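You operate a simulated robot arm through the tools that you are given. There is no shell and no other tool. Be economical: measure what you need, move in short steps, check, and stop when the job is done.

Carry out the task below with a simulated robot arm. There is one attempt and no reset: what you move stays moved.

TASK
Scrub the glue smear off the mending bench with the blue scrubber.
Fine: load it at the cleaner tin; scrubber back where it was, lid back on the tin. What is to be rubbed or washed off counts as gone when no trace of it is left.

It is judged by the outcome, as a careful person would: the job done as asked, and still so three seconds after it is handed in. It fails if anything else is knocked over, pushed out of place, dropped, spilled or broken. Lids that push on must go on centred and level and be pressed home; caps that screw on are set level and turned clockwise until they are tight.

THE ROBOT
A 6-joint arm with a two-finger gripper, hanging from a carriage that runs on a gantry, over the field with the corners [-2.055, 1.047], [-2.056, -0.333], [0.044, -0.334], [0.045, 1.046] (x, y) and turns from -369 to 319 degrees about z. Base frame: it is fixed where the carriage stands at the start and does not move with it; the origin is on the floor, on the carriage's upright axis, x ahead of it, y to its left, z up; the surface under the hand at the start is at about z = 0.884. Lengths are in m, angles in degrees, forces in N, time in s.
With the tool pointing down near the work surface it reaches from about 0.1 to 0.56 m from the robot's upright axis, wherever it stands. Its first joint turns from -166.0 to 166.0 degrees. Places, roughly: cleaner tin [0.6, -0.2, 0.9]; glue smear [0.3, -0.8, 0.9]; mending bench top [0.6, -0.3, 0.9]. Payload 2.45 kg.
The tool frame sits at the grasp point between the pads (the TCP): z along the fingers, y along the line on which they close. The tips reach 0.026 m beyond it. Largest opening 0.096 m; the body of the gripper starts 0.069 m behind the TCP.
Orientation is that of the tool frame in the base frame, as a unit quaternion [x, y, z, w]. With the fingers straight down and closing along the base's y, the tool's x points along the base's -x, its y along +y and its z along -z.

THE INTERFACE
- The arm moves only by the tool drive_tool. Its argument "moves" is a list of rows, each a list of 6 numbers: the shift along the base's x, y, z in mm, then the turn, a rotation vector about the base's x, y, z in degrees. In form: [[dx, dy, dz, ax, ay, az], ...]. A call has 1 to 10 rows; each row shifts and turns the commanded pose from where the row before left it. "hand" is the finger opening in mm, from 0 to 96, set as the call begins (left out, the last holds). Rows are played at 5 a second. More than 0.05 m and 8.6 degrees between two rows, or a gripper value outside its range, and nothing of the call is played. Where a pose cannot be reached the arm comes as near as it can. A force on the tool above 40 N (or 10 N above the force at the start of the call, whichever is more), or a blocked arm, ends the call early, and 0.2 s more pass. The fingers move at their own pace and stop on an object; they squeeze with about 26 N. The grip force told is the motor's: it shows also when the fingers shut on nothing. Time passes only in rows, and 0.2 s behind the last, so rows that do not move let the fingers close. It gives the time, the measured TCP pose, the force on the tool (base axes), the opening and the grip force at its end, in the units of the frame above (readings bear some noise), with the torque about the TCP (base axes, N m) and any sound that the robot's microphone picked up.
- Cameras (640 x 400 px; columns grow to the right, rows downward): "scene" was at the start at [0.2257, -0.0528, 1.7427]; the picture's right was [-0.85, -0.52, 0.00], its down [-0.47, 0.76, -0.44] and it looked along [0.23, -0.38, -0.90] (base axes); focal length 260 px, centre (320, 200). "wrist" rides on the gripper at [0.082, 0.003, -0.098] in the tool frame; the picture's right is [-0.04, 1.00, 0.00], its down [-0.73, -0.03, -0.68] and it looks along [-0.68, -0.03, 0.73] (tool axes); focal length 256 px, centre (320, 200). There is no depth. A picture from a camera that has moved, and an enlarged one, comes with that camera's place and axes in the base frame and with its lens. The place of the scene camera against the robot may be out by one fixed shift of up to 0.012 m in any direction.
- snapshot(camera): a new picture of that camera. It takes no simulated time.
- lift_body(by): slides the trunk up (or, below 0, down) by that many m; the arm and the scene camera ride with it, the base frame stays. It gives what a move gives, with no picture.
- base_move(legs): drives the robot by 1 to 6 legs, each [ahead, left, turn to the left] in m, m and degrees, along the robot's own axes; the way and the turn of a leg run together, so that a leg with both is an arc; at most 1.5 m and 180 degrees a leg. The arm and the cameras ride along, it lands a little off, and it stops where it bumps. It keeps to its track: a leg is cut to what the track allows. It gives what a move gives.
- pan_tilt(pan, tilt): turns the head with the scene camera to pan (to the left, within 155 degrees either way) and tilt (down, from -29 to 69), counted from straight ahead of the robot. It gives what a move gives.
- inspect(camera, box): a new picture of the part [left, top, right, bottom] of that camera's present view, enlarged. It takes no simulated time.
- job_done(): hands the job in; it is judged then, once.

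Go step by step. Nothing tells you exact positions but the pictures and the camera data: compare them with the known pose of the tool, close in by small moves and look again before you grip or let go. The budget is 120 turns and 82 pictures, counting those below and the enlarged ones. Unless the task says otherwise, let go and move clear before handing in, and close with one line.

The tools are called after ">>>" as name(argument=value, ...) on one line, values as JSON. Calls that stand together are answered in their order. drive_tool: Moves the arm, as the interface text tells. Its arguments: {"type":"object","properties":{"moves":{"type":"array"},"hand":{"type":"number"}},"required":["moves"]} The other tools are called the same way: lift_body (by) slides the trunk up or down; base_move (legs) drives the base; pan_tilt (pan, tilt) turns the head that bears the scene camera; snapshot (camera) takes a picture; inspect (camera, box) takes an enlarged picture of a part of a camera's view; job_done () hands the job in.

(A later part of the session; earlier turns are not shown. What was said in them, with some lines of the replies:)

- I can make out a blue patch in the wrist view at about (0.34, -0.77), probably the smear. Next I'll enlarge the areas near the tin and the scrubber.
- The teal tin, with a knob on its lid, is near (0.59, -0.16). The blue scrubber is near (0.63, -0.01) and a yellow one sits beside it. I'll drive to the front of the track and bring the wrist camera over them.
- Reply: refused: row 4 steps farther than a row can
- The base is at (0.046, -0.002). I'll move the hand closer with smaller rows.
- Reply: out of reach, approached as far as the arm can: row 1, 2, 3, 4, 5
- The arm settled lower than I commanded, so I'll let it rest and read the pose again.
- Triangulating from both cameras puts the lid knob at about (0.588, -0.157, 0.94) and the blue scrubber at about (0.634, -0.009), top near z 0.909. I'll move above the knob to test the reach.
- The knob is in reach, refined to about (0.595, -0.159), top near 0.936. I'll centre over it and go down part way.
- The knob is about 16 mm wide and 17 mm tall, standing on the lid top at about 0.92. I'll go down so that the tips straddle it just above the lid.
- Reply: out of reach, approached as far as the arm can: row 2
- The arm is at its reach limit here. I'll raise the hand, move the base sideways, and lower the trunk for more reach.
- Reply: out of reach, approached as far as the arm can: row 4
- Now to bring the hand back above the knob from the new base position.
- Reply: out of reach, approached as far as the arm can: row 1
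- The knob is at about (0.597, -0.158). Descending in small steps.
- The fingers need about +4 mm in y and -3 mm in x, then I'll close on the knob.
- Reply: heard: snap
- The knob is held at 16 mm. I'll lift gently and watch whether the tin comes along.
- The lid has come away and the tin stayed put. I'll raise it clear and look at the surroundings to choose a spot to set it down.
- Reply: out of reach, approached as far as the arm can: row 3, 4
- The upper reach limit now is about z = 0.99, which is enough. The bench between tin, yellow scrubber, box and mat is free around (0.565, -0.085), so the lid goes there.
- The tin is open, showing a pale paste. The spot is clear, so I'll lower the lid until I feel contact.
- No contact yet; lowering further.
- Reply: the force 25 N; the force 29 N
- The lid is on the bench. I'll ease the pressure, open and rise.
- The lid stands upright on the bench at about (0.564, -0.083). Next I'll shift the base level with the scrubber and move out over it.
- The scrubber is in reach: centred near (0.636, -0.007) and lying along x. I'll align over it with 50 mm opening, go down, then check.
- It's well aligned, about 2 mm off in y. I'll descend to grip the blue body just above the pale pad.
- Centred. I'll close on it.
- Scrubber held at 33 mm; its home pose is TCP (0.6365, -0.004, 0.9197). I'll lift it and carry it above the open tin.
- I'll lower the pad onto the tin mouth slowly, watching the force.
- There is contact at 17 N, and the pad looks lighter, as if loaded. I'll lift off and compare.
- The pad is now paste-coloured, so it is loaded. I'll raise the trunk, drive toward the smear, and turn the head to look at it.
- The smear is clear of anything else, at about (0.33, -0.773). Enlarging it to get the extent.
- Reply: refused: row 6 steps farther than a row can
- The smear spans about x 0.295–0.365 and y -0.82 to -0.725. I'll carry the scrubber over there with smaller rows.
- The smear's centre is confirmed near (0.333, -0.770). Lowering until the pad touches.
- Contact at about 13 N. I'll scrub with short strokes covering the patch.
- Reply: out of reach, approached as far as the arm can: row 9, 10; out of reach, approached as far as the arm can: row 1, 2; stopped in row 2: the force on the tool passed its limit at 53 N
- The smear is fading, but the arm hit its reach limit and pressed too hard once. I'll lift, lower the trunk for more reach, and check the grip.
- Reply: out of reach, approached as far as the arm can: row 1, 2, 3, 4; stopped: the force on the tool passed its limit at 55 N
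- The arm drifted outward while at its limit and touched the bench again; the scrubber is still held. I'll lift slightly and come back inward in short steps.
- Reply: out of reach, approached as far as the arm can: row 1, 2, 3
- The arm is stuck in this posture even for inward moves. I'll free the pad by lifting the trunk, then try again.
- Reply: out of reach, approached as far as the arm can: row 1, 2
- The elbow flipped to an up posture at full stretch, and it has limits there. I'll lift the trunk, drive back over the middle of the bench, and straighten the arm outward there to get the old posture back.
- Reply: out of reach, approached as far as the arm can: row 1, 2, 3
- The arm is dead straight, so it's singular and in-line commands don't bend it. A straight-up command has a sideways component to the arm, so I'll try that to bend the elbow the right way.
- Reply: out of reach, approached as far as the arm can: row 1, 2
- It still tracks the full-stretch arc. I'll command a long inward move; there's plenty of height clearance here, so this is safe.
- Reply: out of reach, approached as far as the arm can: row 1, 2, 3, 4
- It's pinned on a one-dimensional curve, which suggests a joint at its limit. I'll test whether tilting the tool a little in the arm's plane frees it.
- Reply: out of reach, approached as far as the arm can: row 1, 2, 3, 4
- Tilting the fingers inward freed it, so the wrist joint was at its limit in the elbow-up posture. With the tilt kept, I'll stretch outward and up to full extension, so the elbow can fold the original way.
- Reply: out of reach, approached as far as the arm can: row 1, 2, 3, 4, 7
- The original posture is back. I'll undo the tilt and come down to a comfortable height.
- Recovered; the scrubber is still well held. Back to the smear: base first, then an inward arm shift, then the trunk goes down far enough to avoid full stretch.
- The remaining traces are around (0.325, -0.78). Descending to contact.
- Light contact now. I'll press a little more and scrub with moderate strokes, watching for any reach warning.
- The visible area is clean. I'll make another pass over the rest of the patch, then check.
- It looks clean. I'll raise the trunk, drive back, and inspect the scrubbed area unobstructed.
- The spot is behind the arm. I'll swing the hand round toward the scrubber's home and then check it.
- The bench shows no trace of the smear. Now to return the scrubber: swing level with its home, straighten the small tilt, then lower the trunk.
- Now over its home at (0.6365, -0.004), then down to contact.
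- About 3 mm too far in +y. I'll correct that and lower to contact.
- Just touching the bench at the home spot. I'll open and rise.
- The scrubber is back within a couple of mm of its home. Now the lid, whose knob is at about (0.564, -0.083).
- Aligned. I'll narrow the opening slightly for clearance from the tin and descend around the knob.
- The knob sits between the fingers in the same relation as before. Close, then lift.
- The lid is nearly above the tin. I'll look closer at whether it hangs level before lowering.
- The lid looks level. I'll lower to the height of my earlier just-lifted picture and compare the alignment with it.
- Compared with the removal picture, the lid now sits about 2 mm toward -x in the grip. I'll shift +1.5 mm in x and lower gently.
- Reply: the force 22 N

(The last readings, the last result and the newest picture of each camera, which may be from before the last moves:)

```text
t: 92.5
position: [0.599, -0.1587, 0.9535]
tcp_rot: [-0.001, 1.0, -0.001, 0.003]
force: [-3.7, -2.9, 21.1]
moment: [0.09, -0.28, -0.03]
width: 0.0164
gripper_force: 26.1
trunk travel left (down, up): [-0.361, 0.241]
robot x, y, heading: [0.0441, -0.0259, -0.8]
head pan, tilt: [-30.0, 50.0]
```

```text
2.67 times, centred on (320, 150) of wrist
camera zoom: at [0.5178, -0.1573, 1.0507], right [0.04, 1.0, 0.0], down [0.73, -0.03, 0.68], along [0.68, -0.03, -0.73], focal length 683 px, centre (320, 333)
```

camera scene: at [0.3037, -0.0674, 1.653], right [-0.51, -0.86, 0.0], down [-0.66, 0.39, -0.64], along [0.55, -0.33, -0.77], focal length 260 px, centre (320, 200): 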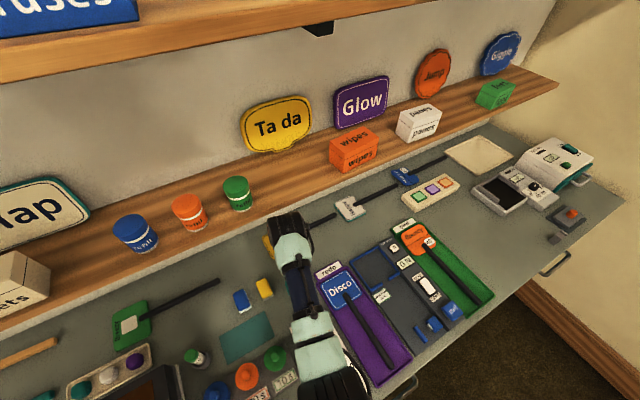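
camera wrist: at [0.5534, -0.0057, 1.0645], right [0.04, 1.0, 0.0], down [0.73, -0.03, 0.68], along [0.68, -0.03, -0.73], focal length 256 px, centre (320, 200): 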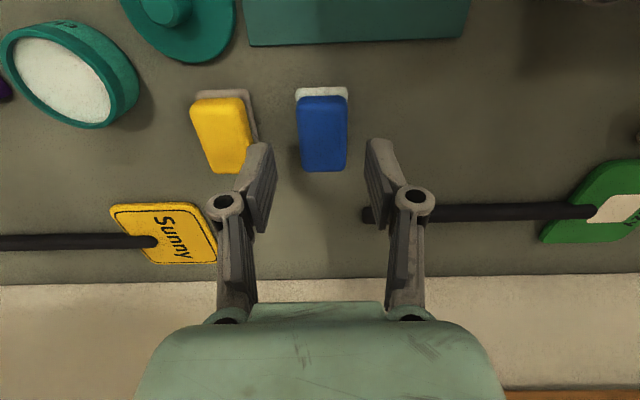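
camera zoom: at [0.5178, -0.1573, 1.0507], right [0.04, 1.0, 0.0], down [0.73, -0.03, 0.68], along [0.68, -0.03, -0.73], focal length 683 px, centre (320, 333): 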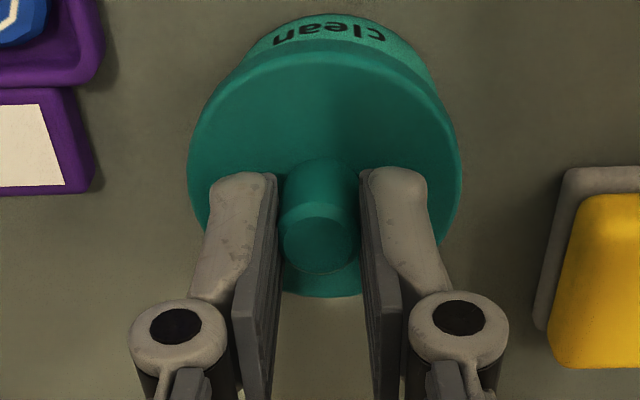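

It touched about 4 mm before its seat, and the tin's label appears about 1.5 mm to +y of the lid centre. I'll lift slightly, correct, and lower again.

>>> drive_tool(moves=[[0, 0, 5, 0, 0, 0], [-0.7, 1.6, 0, 0, 0, 0], [0, 0, -3, 0, 0, 0], [0, 0, 0, 0, 0, 0]])

>>> drive_tool(moves=[[0, 0, -1.5, 0, 0, 0], [0, 0, -1.5, 0, 0, 0], [0, 0, 0, 0, 0, 0]])

>>> inspect(camera="wrist", box=[200, 75, 440, 225])

```text
t: 93.5
position: [0.597, -0.1542, 0.9533]
tcp_rot: [-0.002, 1.0, 0.0, 0.001]
force: [-3.2, 1.0, 7.3]
moment: [0.02, 0.02, 0.01]
width: 0.0163
gripper_force: 26.5
trunk travel left (down, up): [-0.361, 0.241]
robot x, y, heading: [0.0503, -0.0285, -0.5]
head pan, tilt: [-30.0, 50.0]
```

```text
t: 94.3
position: [0.5991, -0.1554, 0.9493]
tcp_rot: [-0.001, 1.0, 0.0, 0.003]
force: [7.8, -0.6, -2.5]
moment: [0.0, -0.25, 0.06]
width: 0.0165
gripper_force: 25.7
trunk travel left (down, up): [-0.361, 0.241]
robot x, y, heading: [0.043, -0.0234, -0.4]
head pan, tilt: [-30.0, 50.0]
```

```text
2.67 times, centred on (320, 150) of wrist
camera zoom: at [0.5181, -0.1542, 1.0479], right [0.04, 1.0, 0.0], down [0.73, -0.03, 0.68], along [0.68, -0.03, -0.73], focal length 683 px, centre (320, 333)
```

zoom: 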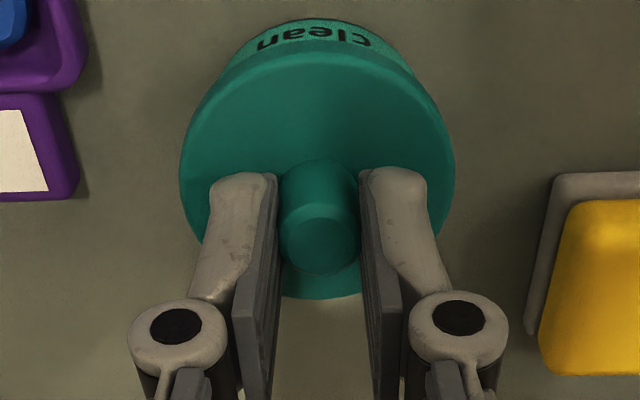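

It has gone lower and is nearly seated. I'll press down gradually, watching the force.

>>> drive_tool(moves=[[0.5, 0, -1.5, 0, 0, 0], [0, 0, -1.5, 0, 0, 0], [0, 0, 0, 0, 0, 0]])

>>> inspect(camera="wrist", box=[200, 75, 440, 225])

```text
t: 95.1
position: [0.5977, -0.1554, 0.9479]
tcp_rot: [-0.002, 1.0, 0.0, 0.002]
force: [0.1, 1.3, 14.6]
moment: [0.08, -0.43, -0.02]
width: 0.0162
gripper_force: 25.9
trunk travel left (down, up): [-0.361, 0.241]
robot x, y, heading: [0.0457, -0.0312, -0.5]
head pan, tilt: [-30.0, 50.0]
```

```text
2.67 times, centred on (320, 150) of wrist
camera zoom: at [0.5181, -0.1545, 1.0465], right [0.04, 1.0, 0.0], down [0.73, -0.03, 0.68], along [0.68, -0.03, -0.73], focal length 683 px, centre (320, 333)
```

zoom: 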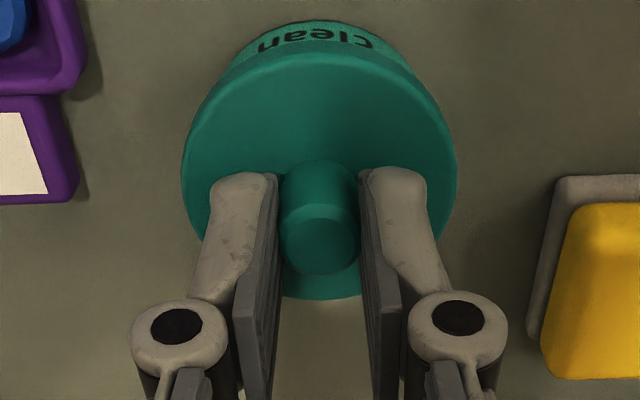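

The moment shows contact on the +x side of the rim, so the lid sits slightly too far toward -x. I'll lift a little, shift +1.5 mm in x, and re-seat.

>>> drive_tool(moves=[[0, 0, 4, 0, 0, 0], [0, 0, 2, 0, 0, 0], [1.7, 0, 0, 0, 0, 0], [0, 0, -2, 0, 0, 0], [0, 0, 0, 0, 0, 0]])

>>> drive_tool(moves=[[0, 0, -1.5, 0, 0, 0], [0, 0, -1.5, 0, 0, 0], [0, 0, 0, 0, 0, 0]])

>>> drive_tool(moves=[[0, 0, -1, 0, 0, 0], [0, 0, -1, 0, 0, 0], [0, 0, 0, 0, 0, 0]])

```text
t: 96.3
position: [0.5999, -0.156, 0.9507]
tcp_rot: [-0.001, 1.0, 0.001, 0.001]
force: [1.4, 0.3, -0.6]
moment: [-0.02, -0.05, 0.05]
width: 0.0161
gripper_force: 26.2
trunk travel left (down, up): [-0.361, 0.241]
robot x, y, heading: [0.0406, -0.0289, -0.5]
head pan, tilt: [-30.0, 50.0]
```

```text
t: 97.1
position: [0.5979, -0.1564, 0.948]
tcp_rot: [-0.001, 1.0, 0.0, 0.002]
force: [-2.0, -0.6, 6.3]
moment: [-0.13, -0.1, -0.02]
width: 0.0163
gripper_force: 25.9
trunk travel left (down, up): [-0.361, 0.241]
robot x, y, heading: [0.045, -0.031, -0.2]
head pan, tilt: [-30.0, 50.0]
```

```text
t: 97.9
position: [0.5995, -0.1561, 0.9476]
tcp_rot: [-0.001, 1.0, -0.001, 0.002]
force: [-4.9, -3.0, 17.6]
moment: [-0.08, 0.58, 0.03]
width: 0.0161
gripper_force: 26.2
trunk travel left (down, up): [-0.361, 0.241]
robot x, y, heading: [0.0441, -0.0271, -0.6]
head pan, tilt: [-30.0, 50.0]
```

The contact now sits slightly on the -x side, so I'm close to centre. I'll back off 0.8 mm and press further, listening for a snap.

>>> drive_tool(moves=[[0, 0, 2, 0, 0, 0], [-0.8, 0, 0, 0, 0, 0], [0, 0, -2, 0, 0, 0], [0, 0, -1.5, 0, 0, 0], [0, 0, -1, 0, 0, 0], [0, 0, 0, 0, 0, 0]])

>>> inspect(camera="wrist", box=[200, 75, 440, 225])

```text
t: 99.3
position: [0.5996, -0.1564, 0.9455]
tcp_rot: [-0.001, 1.0, 0.0, 0.002]
force: [-5.5, 2.9, 28.6]
moment: [0.09, 0.12, 0.0]
width: 0.0161
gripper_force: 26.6
trunk travel left (down, up): [-0.361, 0.241]
robot x, y, heading: [0.0454, -0.0261, -0.5]
head pan, tilt: [-30.0, 50.0]
```

```text
2.67 times, centred on (320, 150) of wrist
camera zoom: at [0.5191, -0.1544, 1.0432], right [0.04, 1.0, 0.0], down [0.73, -0.03, 0.68], along [0.68, -0.03, -0.73], focal length 683 px, centre (320, 333)
```

zoom: 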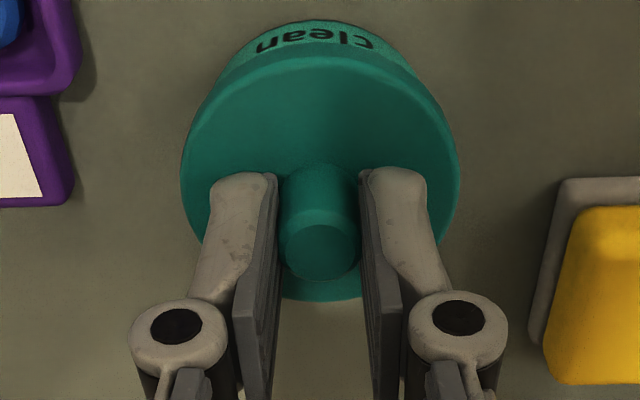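

The knob is slipping in the grip, so I'll let go and look. Then I'll press from above on the knob with closed fingertips.

>>> drive_tool(moves=[[0, 0, 2, 0, 0, 0], [0, 0, 0, 0, 0, 0]])

>>> drive_tool(hand=40, moves=[[0, 0, 0, 0, 0, 0], [0, 0, 0, 0, 0, 0], [0, 0, 20, 0, 0, 0], [0, 0, 15, 0, 0, 0], [0, 0, 0, 0, 0, 0]])

>>> inspect(camera="wrist", box=[200, 55, 440, 205])

```text
t: 99.9
position: [0.6012, -0.1556, 0.9456]
tcp_rot: [-0.001, 1.0, 0.0, 0.002]
force: [8.2, -1.0, -0.5]
moment: [-0.03, -0.34, 0.03]
width: 0.0162
gripper_force: 26.4
trunk travel left (down, up): [-0.361, 0.241]
robot x, y, heading: [0.0452, -0.0244, -0.5]
head pan, tilt: [-30.0, 50.0]
```

```text
t: 101.1
position: [0.5985, -0.1561, 0.98]
tcp_rot: [0.0, 1.0, 0.0, 0.001]
force: [-0.4, 0.0, 0.2]
moment: [-0.02, -0.02, 0.01]
width: 0.0402
gripper_force: 0.1
trunk travel left (down, up): [-0.361, 0.241]
robot x, y, heading: [0.046, -0.0317, -0.3]
head pan, tilt: [-30.0, 50.0]
heard: snap
```

```text
2.67 times, centred on (320, 130) of wrist
camera zoom: at [0.5177, -0.1541, 1.0782], right [0.04, 1.0, 0.0], down [0.73, -0.03, 0.68], along [0.68, -0.03, -0.73], focal length 683 px, centre (320, 387)
```

zoom: 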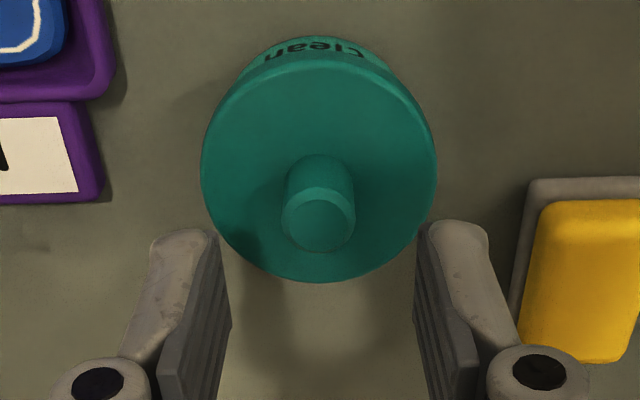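

A snap came on release, so the lid probably latched. To be sure, I'll press on the centre of the knob with closed fingertips.

>>> drive_tool(hand=0, moves=[[-1.5, -1.5, 0, 0, 0, 0], [0, 0, 0, 0, 0, 0], [0, 0, -8, 0, 0, 0], [0, 0, -4, 0, 0, 0], [0, 0, 0, 0, 0, 0]])

>>> drive_tool(moves=[[0, 0, -1.5, 0, 0, 0], [0, 0, -1.5, 0, 0, 0], [0, 0, 0, 0, 0, 0]])

>>> inspect(camera="wrist", box=[200, 55, 440, 205])

```text
t: 102.3
position: [0.5971, -0.1577, 0.9675]
tcp_rot: [-0.001, 1.0, 0.0, 0.002]
force: [-0.2, -0.1, 0.7]
moment: [0.01, 0.08, 0.01]
width: 0.0
gripper_force: 26.0
trunk travel left (down, up): [-0.361, 0.241]
robot x, y, heading: [0.0459, -0.0251, -0.7]
head pan, tilt: [-30.0, 50.0]
```

```text
t: 103.1
position: [0.5968, -0.1585, 0.9654]
tcp_rot: [-0.001, 1.0, -0.001, 0.002]
force: [0.1, 0.0, -0.6]
moment: [0.01, 0.02, 0.0]
width: 0.0
gripper_force: 26.4
trunk travel left (down, up): [-0.361, 0.241]
robot x, y, heading: [0.0452, -0.0304, -0.2]
head pan, tilt: [-30.0, 50.0]
```

```text
2.67 times, centred on (320, 130) of wrist
camera zoom: at [0.5159, -0.156, 1.0628], right [0.04, 1.0, 0.0], down [0.73, -0.03, 0.68], along [0.68, -0.03, -0.73], focal length 683 px, centre (320, 387)
```

zoom: 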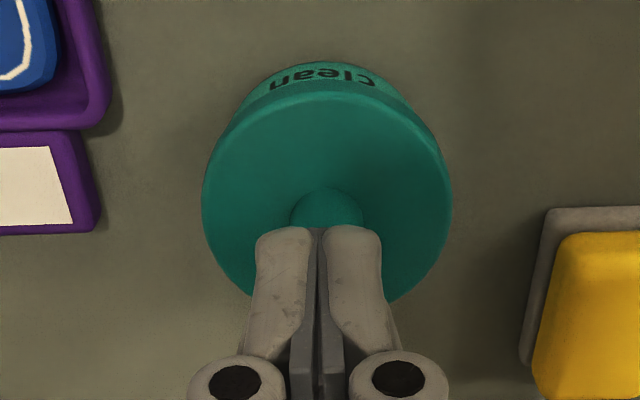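

The fingertips are right over the knob. Pressing on down.

>>> drive_tool(moves=[[0, 0, -1.2, 0, 0, 0], [0, 0, -1.2, 0, 0, 0], [0, 0, 0, 0, 0, 0]])

>>> drive_tool(moves=[[0, 0, -1.2, 0, 0, 0], [0, 0, -1.2, 0, 0, 0], [0, 0, 0, 0, 0, 0]])

```text
t: 103.9
position: [0.5959, -0.1577, 0.9628]
tcp_rot: [-0.001, 1.0, -0.001, 0.002]
force: [0.7, 0.1, -0.2]
moment: [0.0, 0.01, -0.01]
width: 0.0001
gripper_force: 26.3
trunk travel left (down, up): [-0.361, 0.241]
robot x, y, heading: [0.0427, -0.0293, -0.4]
head pan, tilt: [-30.0, 50.0]
```

```text
t: 104.7
position: [0.5965, -0.1581, 0.9612]
tcp_rot: [0.0, 1.0, 0.0, 0.002]
force: [0.3, -0.1, -0.1]
moment: [0.01, 0.01, 0.05]
width: 0.0
gripper_force: 26.2
trunk travel left (down, up): [-0.361, 0.241]
robot x, y, heading: [0.044, -0.0266, -0.6]
head pan, tilt: [-30.0, 50.0]
```

>>> drive_tool(moves=[[0, 0, -1.2, 0, 0, 0], [0, 0, -1.2, 0, 0, 0], [0, 0, 0, 0, 0, 0]])

>>> drive_tool(moves=[[0, 0, -1.2, 0, 0, 0], [0, 0, -1.2, 0, 0, 0], [0, 0, 0, 0, 0, 0]])

```text
t: 105.5
position: [0.5954, -0.1567, 0.9589]
tcp_rot: [-0.001, 1.0, 0.0, 0.001]
force: [-0.8, 0.0, -0.6]
moment: [-0.01, -0.01, -0.01]
width: 0.0001
gripper_force: 26.0
trunk travel left (down, up): [-0.361, 0.241]
robot x, y, heading: [0.0456, -0.0243, -0.3]
head pan, tilt: [-30.0, 50.0]
```

```text
t: 106.3
position: [0.5976, -0.1562, 0.9576]
tcp_rot: [0.0, 1.0, -0.001, 0.003]
force: [-12.6, 2.3, 28.9]
moment: [0.07, 0.3, -0.01]
width: 0.0062
gripper_force: 25.7
trunk travel left (down, up): [-0.361, 0.241]
robot x, y, heading: [0.043, -0.0258, -0.5]
head pan, tilt: [-30.0, 50.0]
```

Pressed at about 29 N with no give, so it's home. I'll rise and check the lid from above.

>>> drive_tool(moves=[[0, 0, 5, 0, 0, 0], [-4, 0, 15, 0, 0, 0], [0, 0, 5, 0, 0, 0], [0, 0, 0, 0, 0, 0]])

>>> inspect(camera="wrist", box=[230, 40, 430, 165])

```text
t: 107.3
position: [0.5922, -0.1582, 0.9809]
tcp_rot: [-0.001, 1.0, 0.0, 0.002]
force: [0.6, -1.4, -0.1]
moment: [0.0, -0.03, 0.02]
width: 0.0
gripper_force: 25.7
trunk travel left (down, up): [-0.361, 0.241]
robot x, y, heading: [0.0418, -0.0257, -0.6]
head pan, tilt: [-30.0, 50.0]
```

```text
3.20 times, centred on (330, 102) of wrist
camera zoom: at [0.5117, -0.1555, 1.0787], right [0.04, 1.0, 0.0], down [0.73, -0.03, 0.68], along [0.68, -0.03, -0.73], focal length 819 px, centre (288, 512)
```

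zoom: 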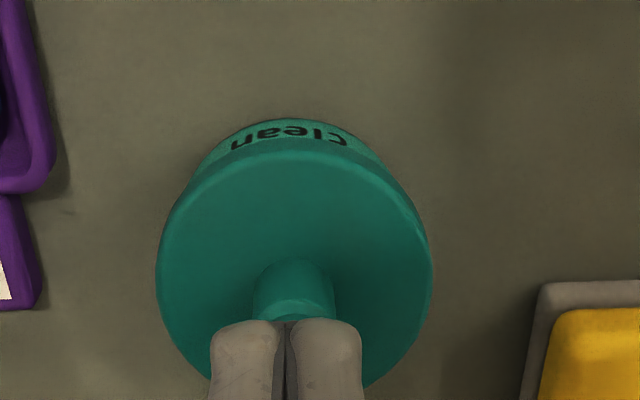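

To judge the seating properly, I'll repeat the exact viewpoint I used before removing the lid: fingers open 50, TCP (0.593, -0.155, 0.958).

>>> drive_tool(hand=50, moves=[[0.6, 2.5, 0, 0, 0, 0], [0, 0, 0, 0, 0, 0], [0, 0, -12, 0, 0, 0], [0, 0, -11, 0, 0, 0], [0, 0, 0, 0, 0, 0]])

>>> inspect(camera="wrist", box=[200, 75, 440, 225])

```text
t: 108.5
position: [0.5938, -0.1554, 0.9572]
tcp_rot: [-0.001, 1.0, 0.0, 0.002]
force: [0.8, -0.7, -0.1]
moment: [0.04, 0.02, 0.0]
width: 0.0501
gripper_force: 0.0
trunk travel left (down, up): [-0.361, 0.241]
robot x, y, heading: [0.0461, -0.0276, -0.4]
head pan, tilt: [-30.0, 50.0]
```

```text
2.67 times, centred on (320, 150) of wrist
camera zoom: at [0.513, -0.1536, 1.0546], right [0.04, 1.0, 0.0], down [0.73, -0.03, 0.68], along [0.68, -0.03, -0.73], focal length 683 px, centre (320, 333)
```

zoom: 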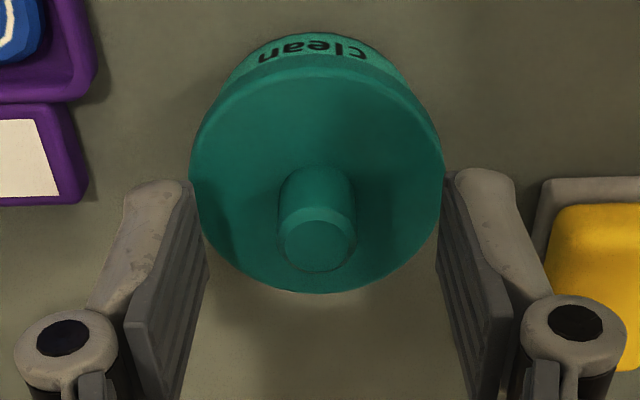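

The lid, knob and label line up almost pixel for pixel with the view before removal, so the lid is seated. I'll rise clear for a final overall look.

>>> drive_tool(moves=[[0, 0, 20, 0, 0, 0], [0, 0, 10, 0, 0, 0], [0, 0, 0, 0, 0, 0]])

>>> lift_body(by=0.12)

>>> base_move(legs=[[0, -0.2, 0]])

>>> snapshot(camera="scene")

```text
t: 109.3
position: [0.5925, -0.1554, 0.988]
tcp_rot: [-0.001, 1.0, 0.0, 0.002]
force: [0.3, 0.3, 0.8]
moment: [0.0, 0.01, 0.04]
width: 0.0502
gripper_force: 0.1
trunk travel left (down, up): [-0.361, 0.241]
robot x, y, heading: [0.0415, -0.0326, -0.5]
head pan, tilt: [-30.0, 50.0]
```

```text
t: 110.8
position: [0.5932, -0.1555, 1.1088]
tcp_rot: [-0.001, 1.0, 0.0, 0.002]
force: [0.0, 0.8, -0.1]
moment: [-0.01, 0.01, -0.01]
width: 0.05
gripper_force: 0.0
trunk travel left (down, up): [-0.481, 0.121]
robot x, y, heading: [0.0447, -0.0282, -0.5]
head pan, tilt: [-30.0, 50.0]
```

```text
t: 112.4
position: [0.5916, -0.3547, 1.1075]
tcp_rot: [0.001, 1.0, 0.0, 0.002]
force: [0.4, 0.0, -0.7]
moment: [0.0, -0.04, 0.04]
width: 0.0498
gripper_force: 0.1
trunk travel left (down, up): [-0.481, 0.121]
robot x, y, heading: [0.0428, -0.2265, -0.7]
head pan, tilt: [-30.0, 50.0]
```

```text
10 pictures are left
camera scene: at [0.3018, -0.2667, 1.773], right [-0.51, -0.86, 0.0], down [-0.66, 0.39, -0.64], along [0.55, -0.33, -0.77], focal length 260 px, centre (320, 200)
```

scene: 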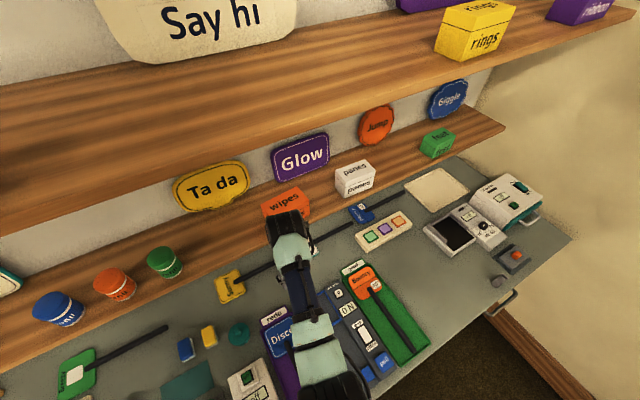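

>>> inspect(camera="scene", box=[160, 310, 272, 380])

>>> inspect(camera="scene", box=[360, 250, 520, 350])

```text
5.71 times, centred on (216, 345) of scene
camera zoom: at [0.3018, -0.2667, 1.773], right [-0.51, -0.86, 0.0], down [-0.66, 0.39, -0.64], along [0.55, -0.33, -0.77], focal length 1484 px, centre (914, -629)
```

zoom: 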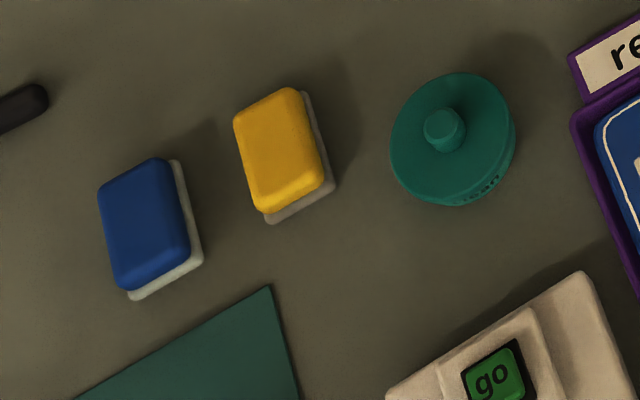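

```text
4.00 times, centred on (440, 300) of scene
camera zoom: at [0.3018, -0.2667, 1.773], right [-0.51, -0.86, 0.0], down [-0.66, 0.39, -0.64], along [0.55, -0.33, -0.77], focal length 1039 px, centre (-160, -200)
```

zoom: 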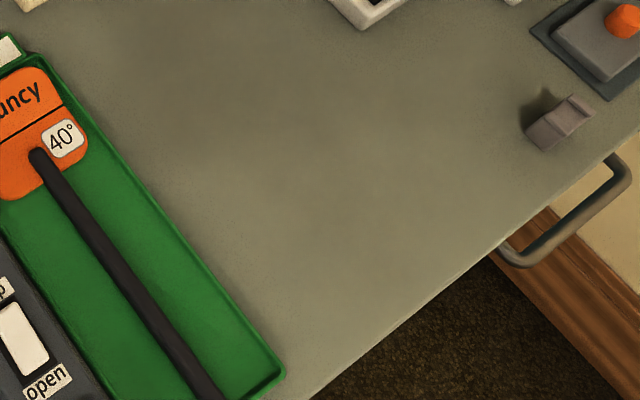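

The bench shows no trace of the smear. The lid sits level on the tin and the scrubber is back in its place, so I'm handing in.

>>> job_done()

```text
The job is handed in.
```

The glue smear is scrubbed off the mending bench with no trace left in the final pictures; the blue scrubber is back within about 2 mm of where it was, and the lid is pressed home on the cleaner tin.
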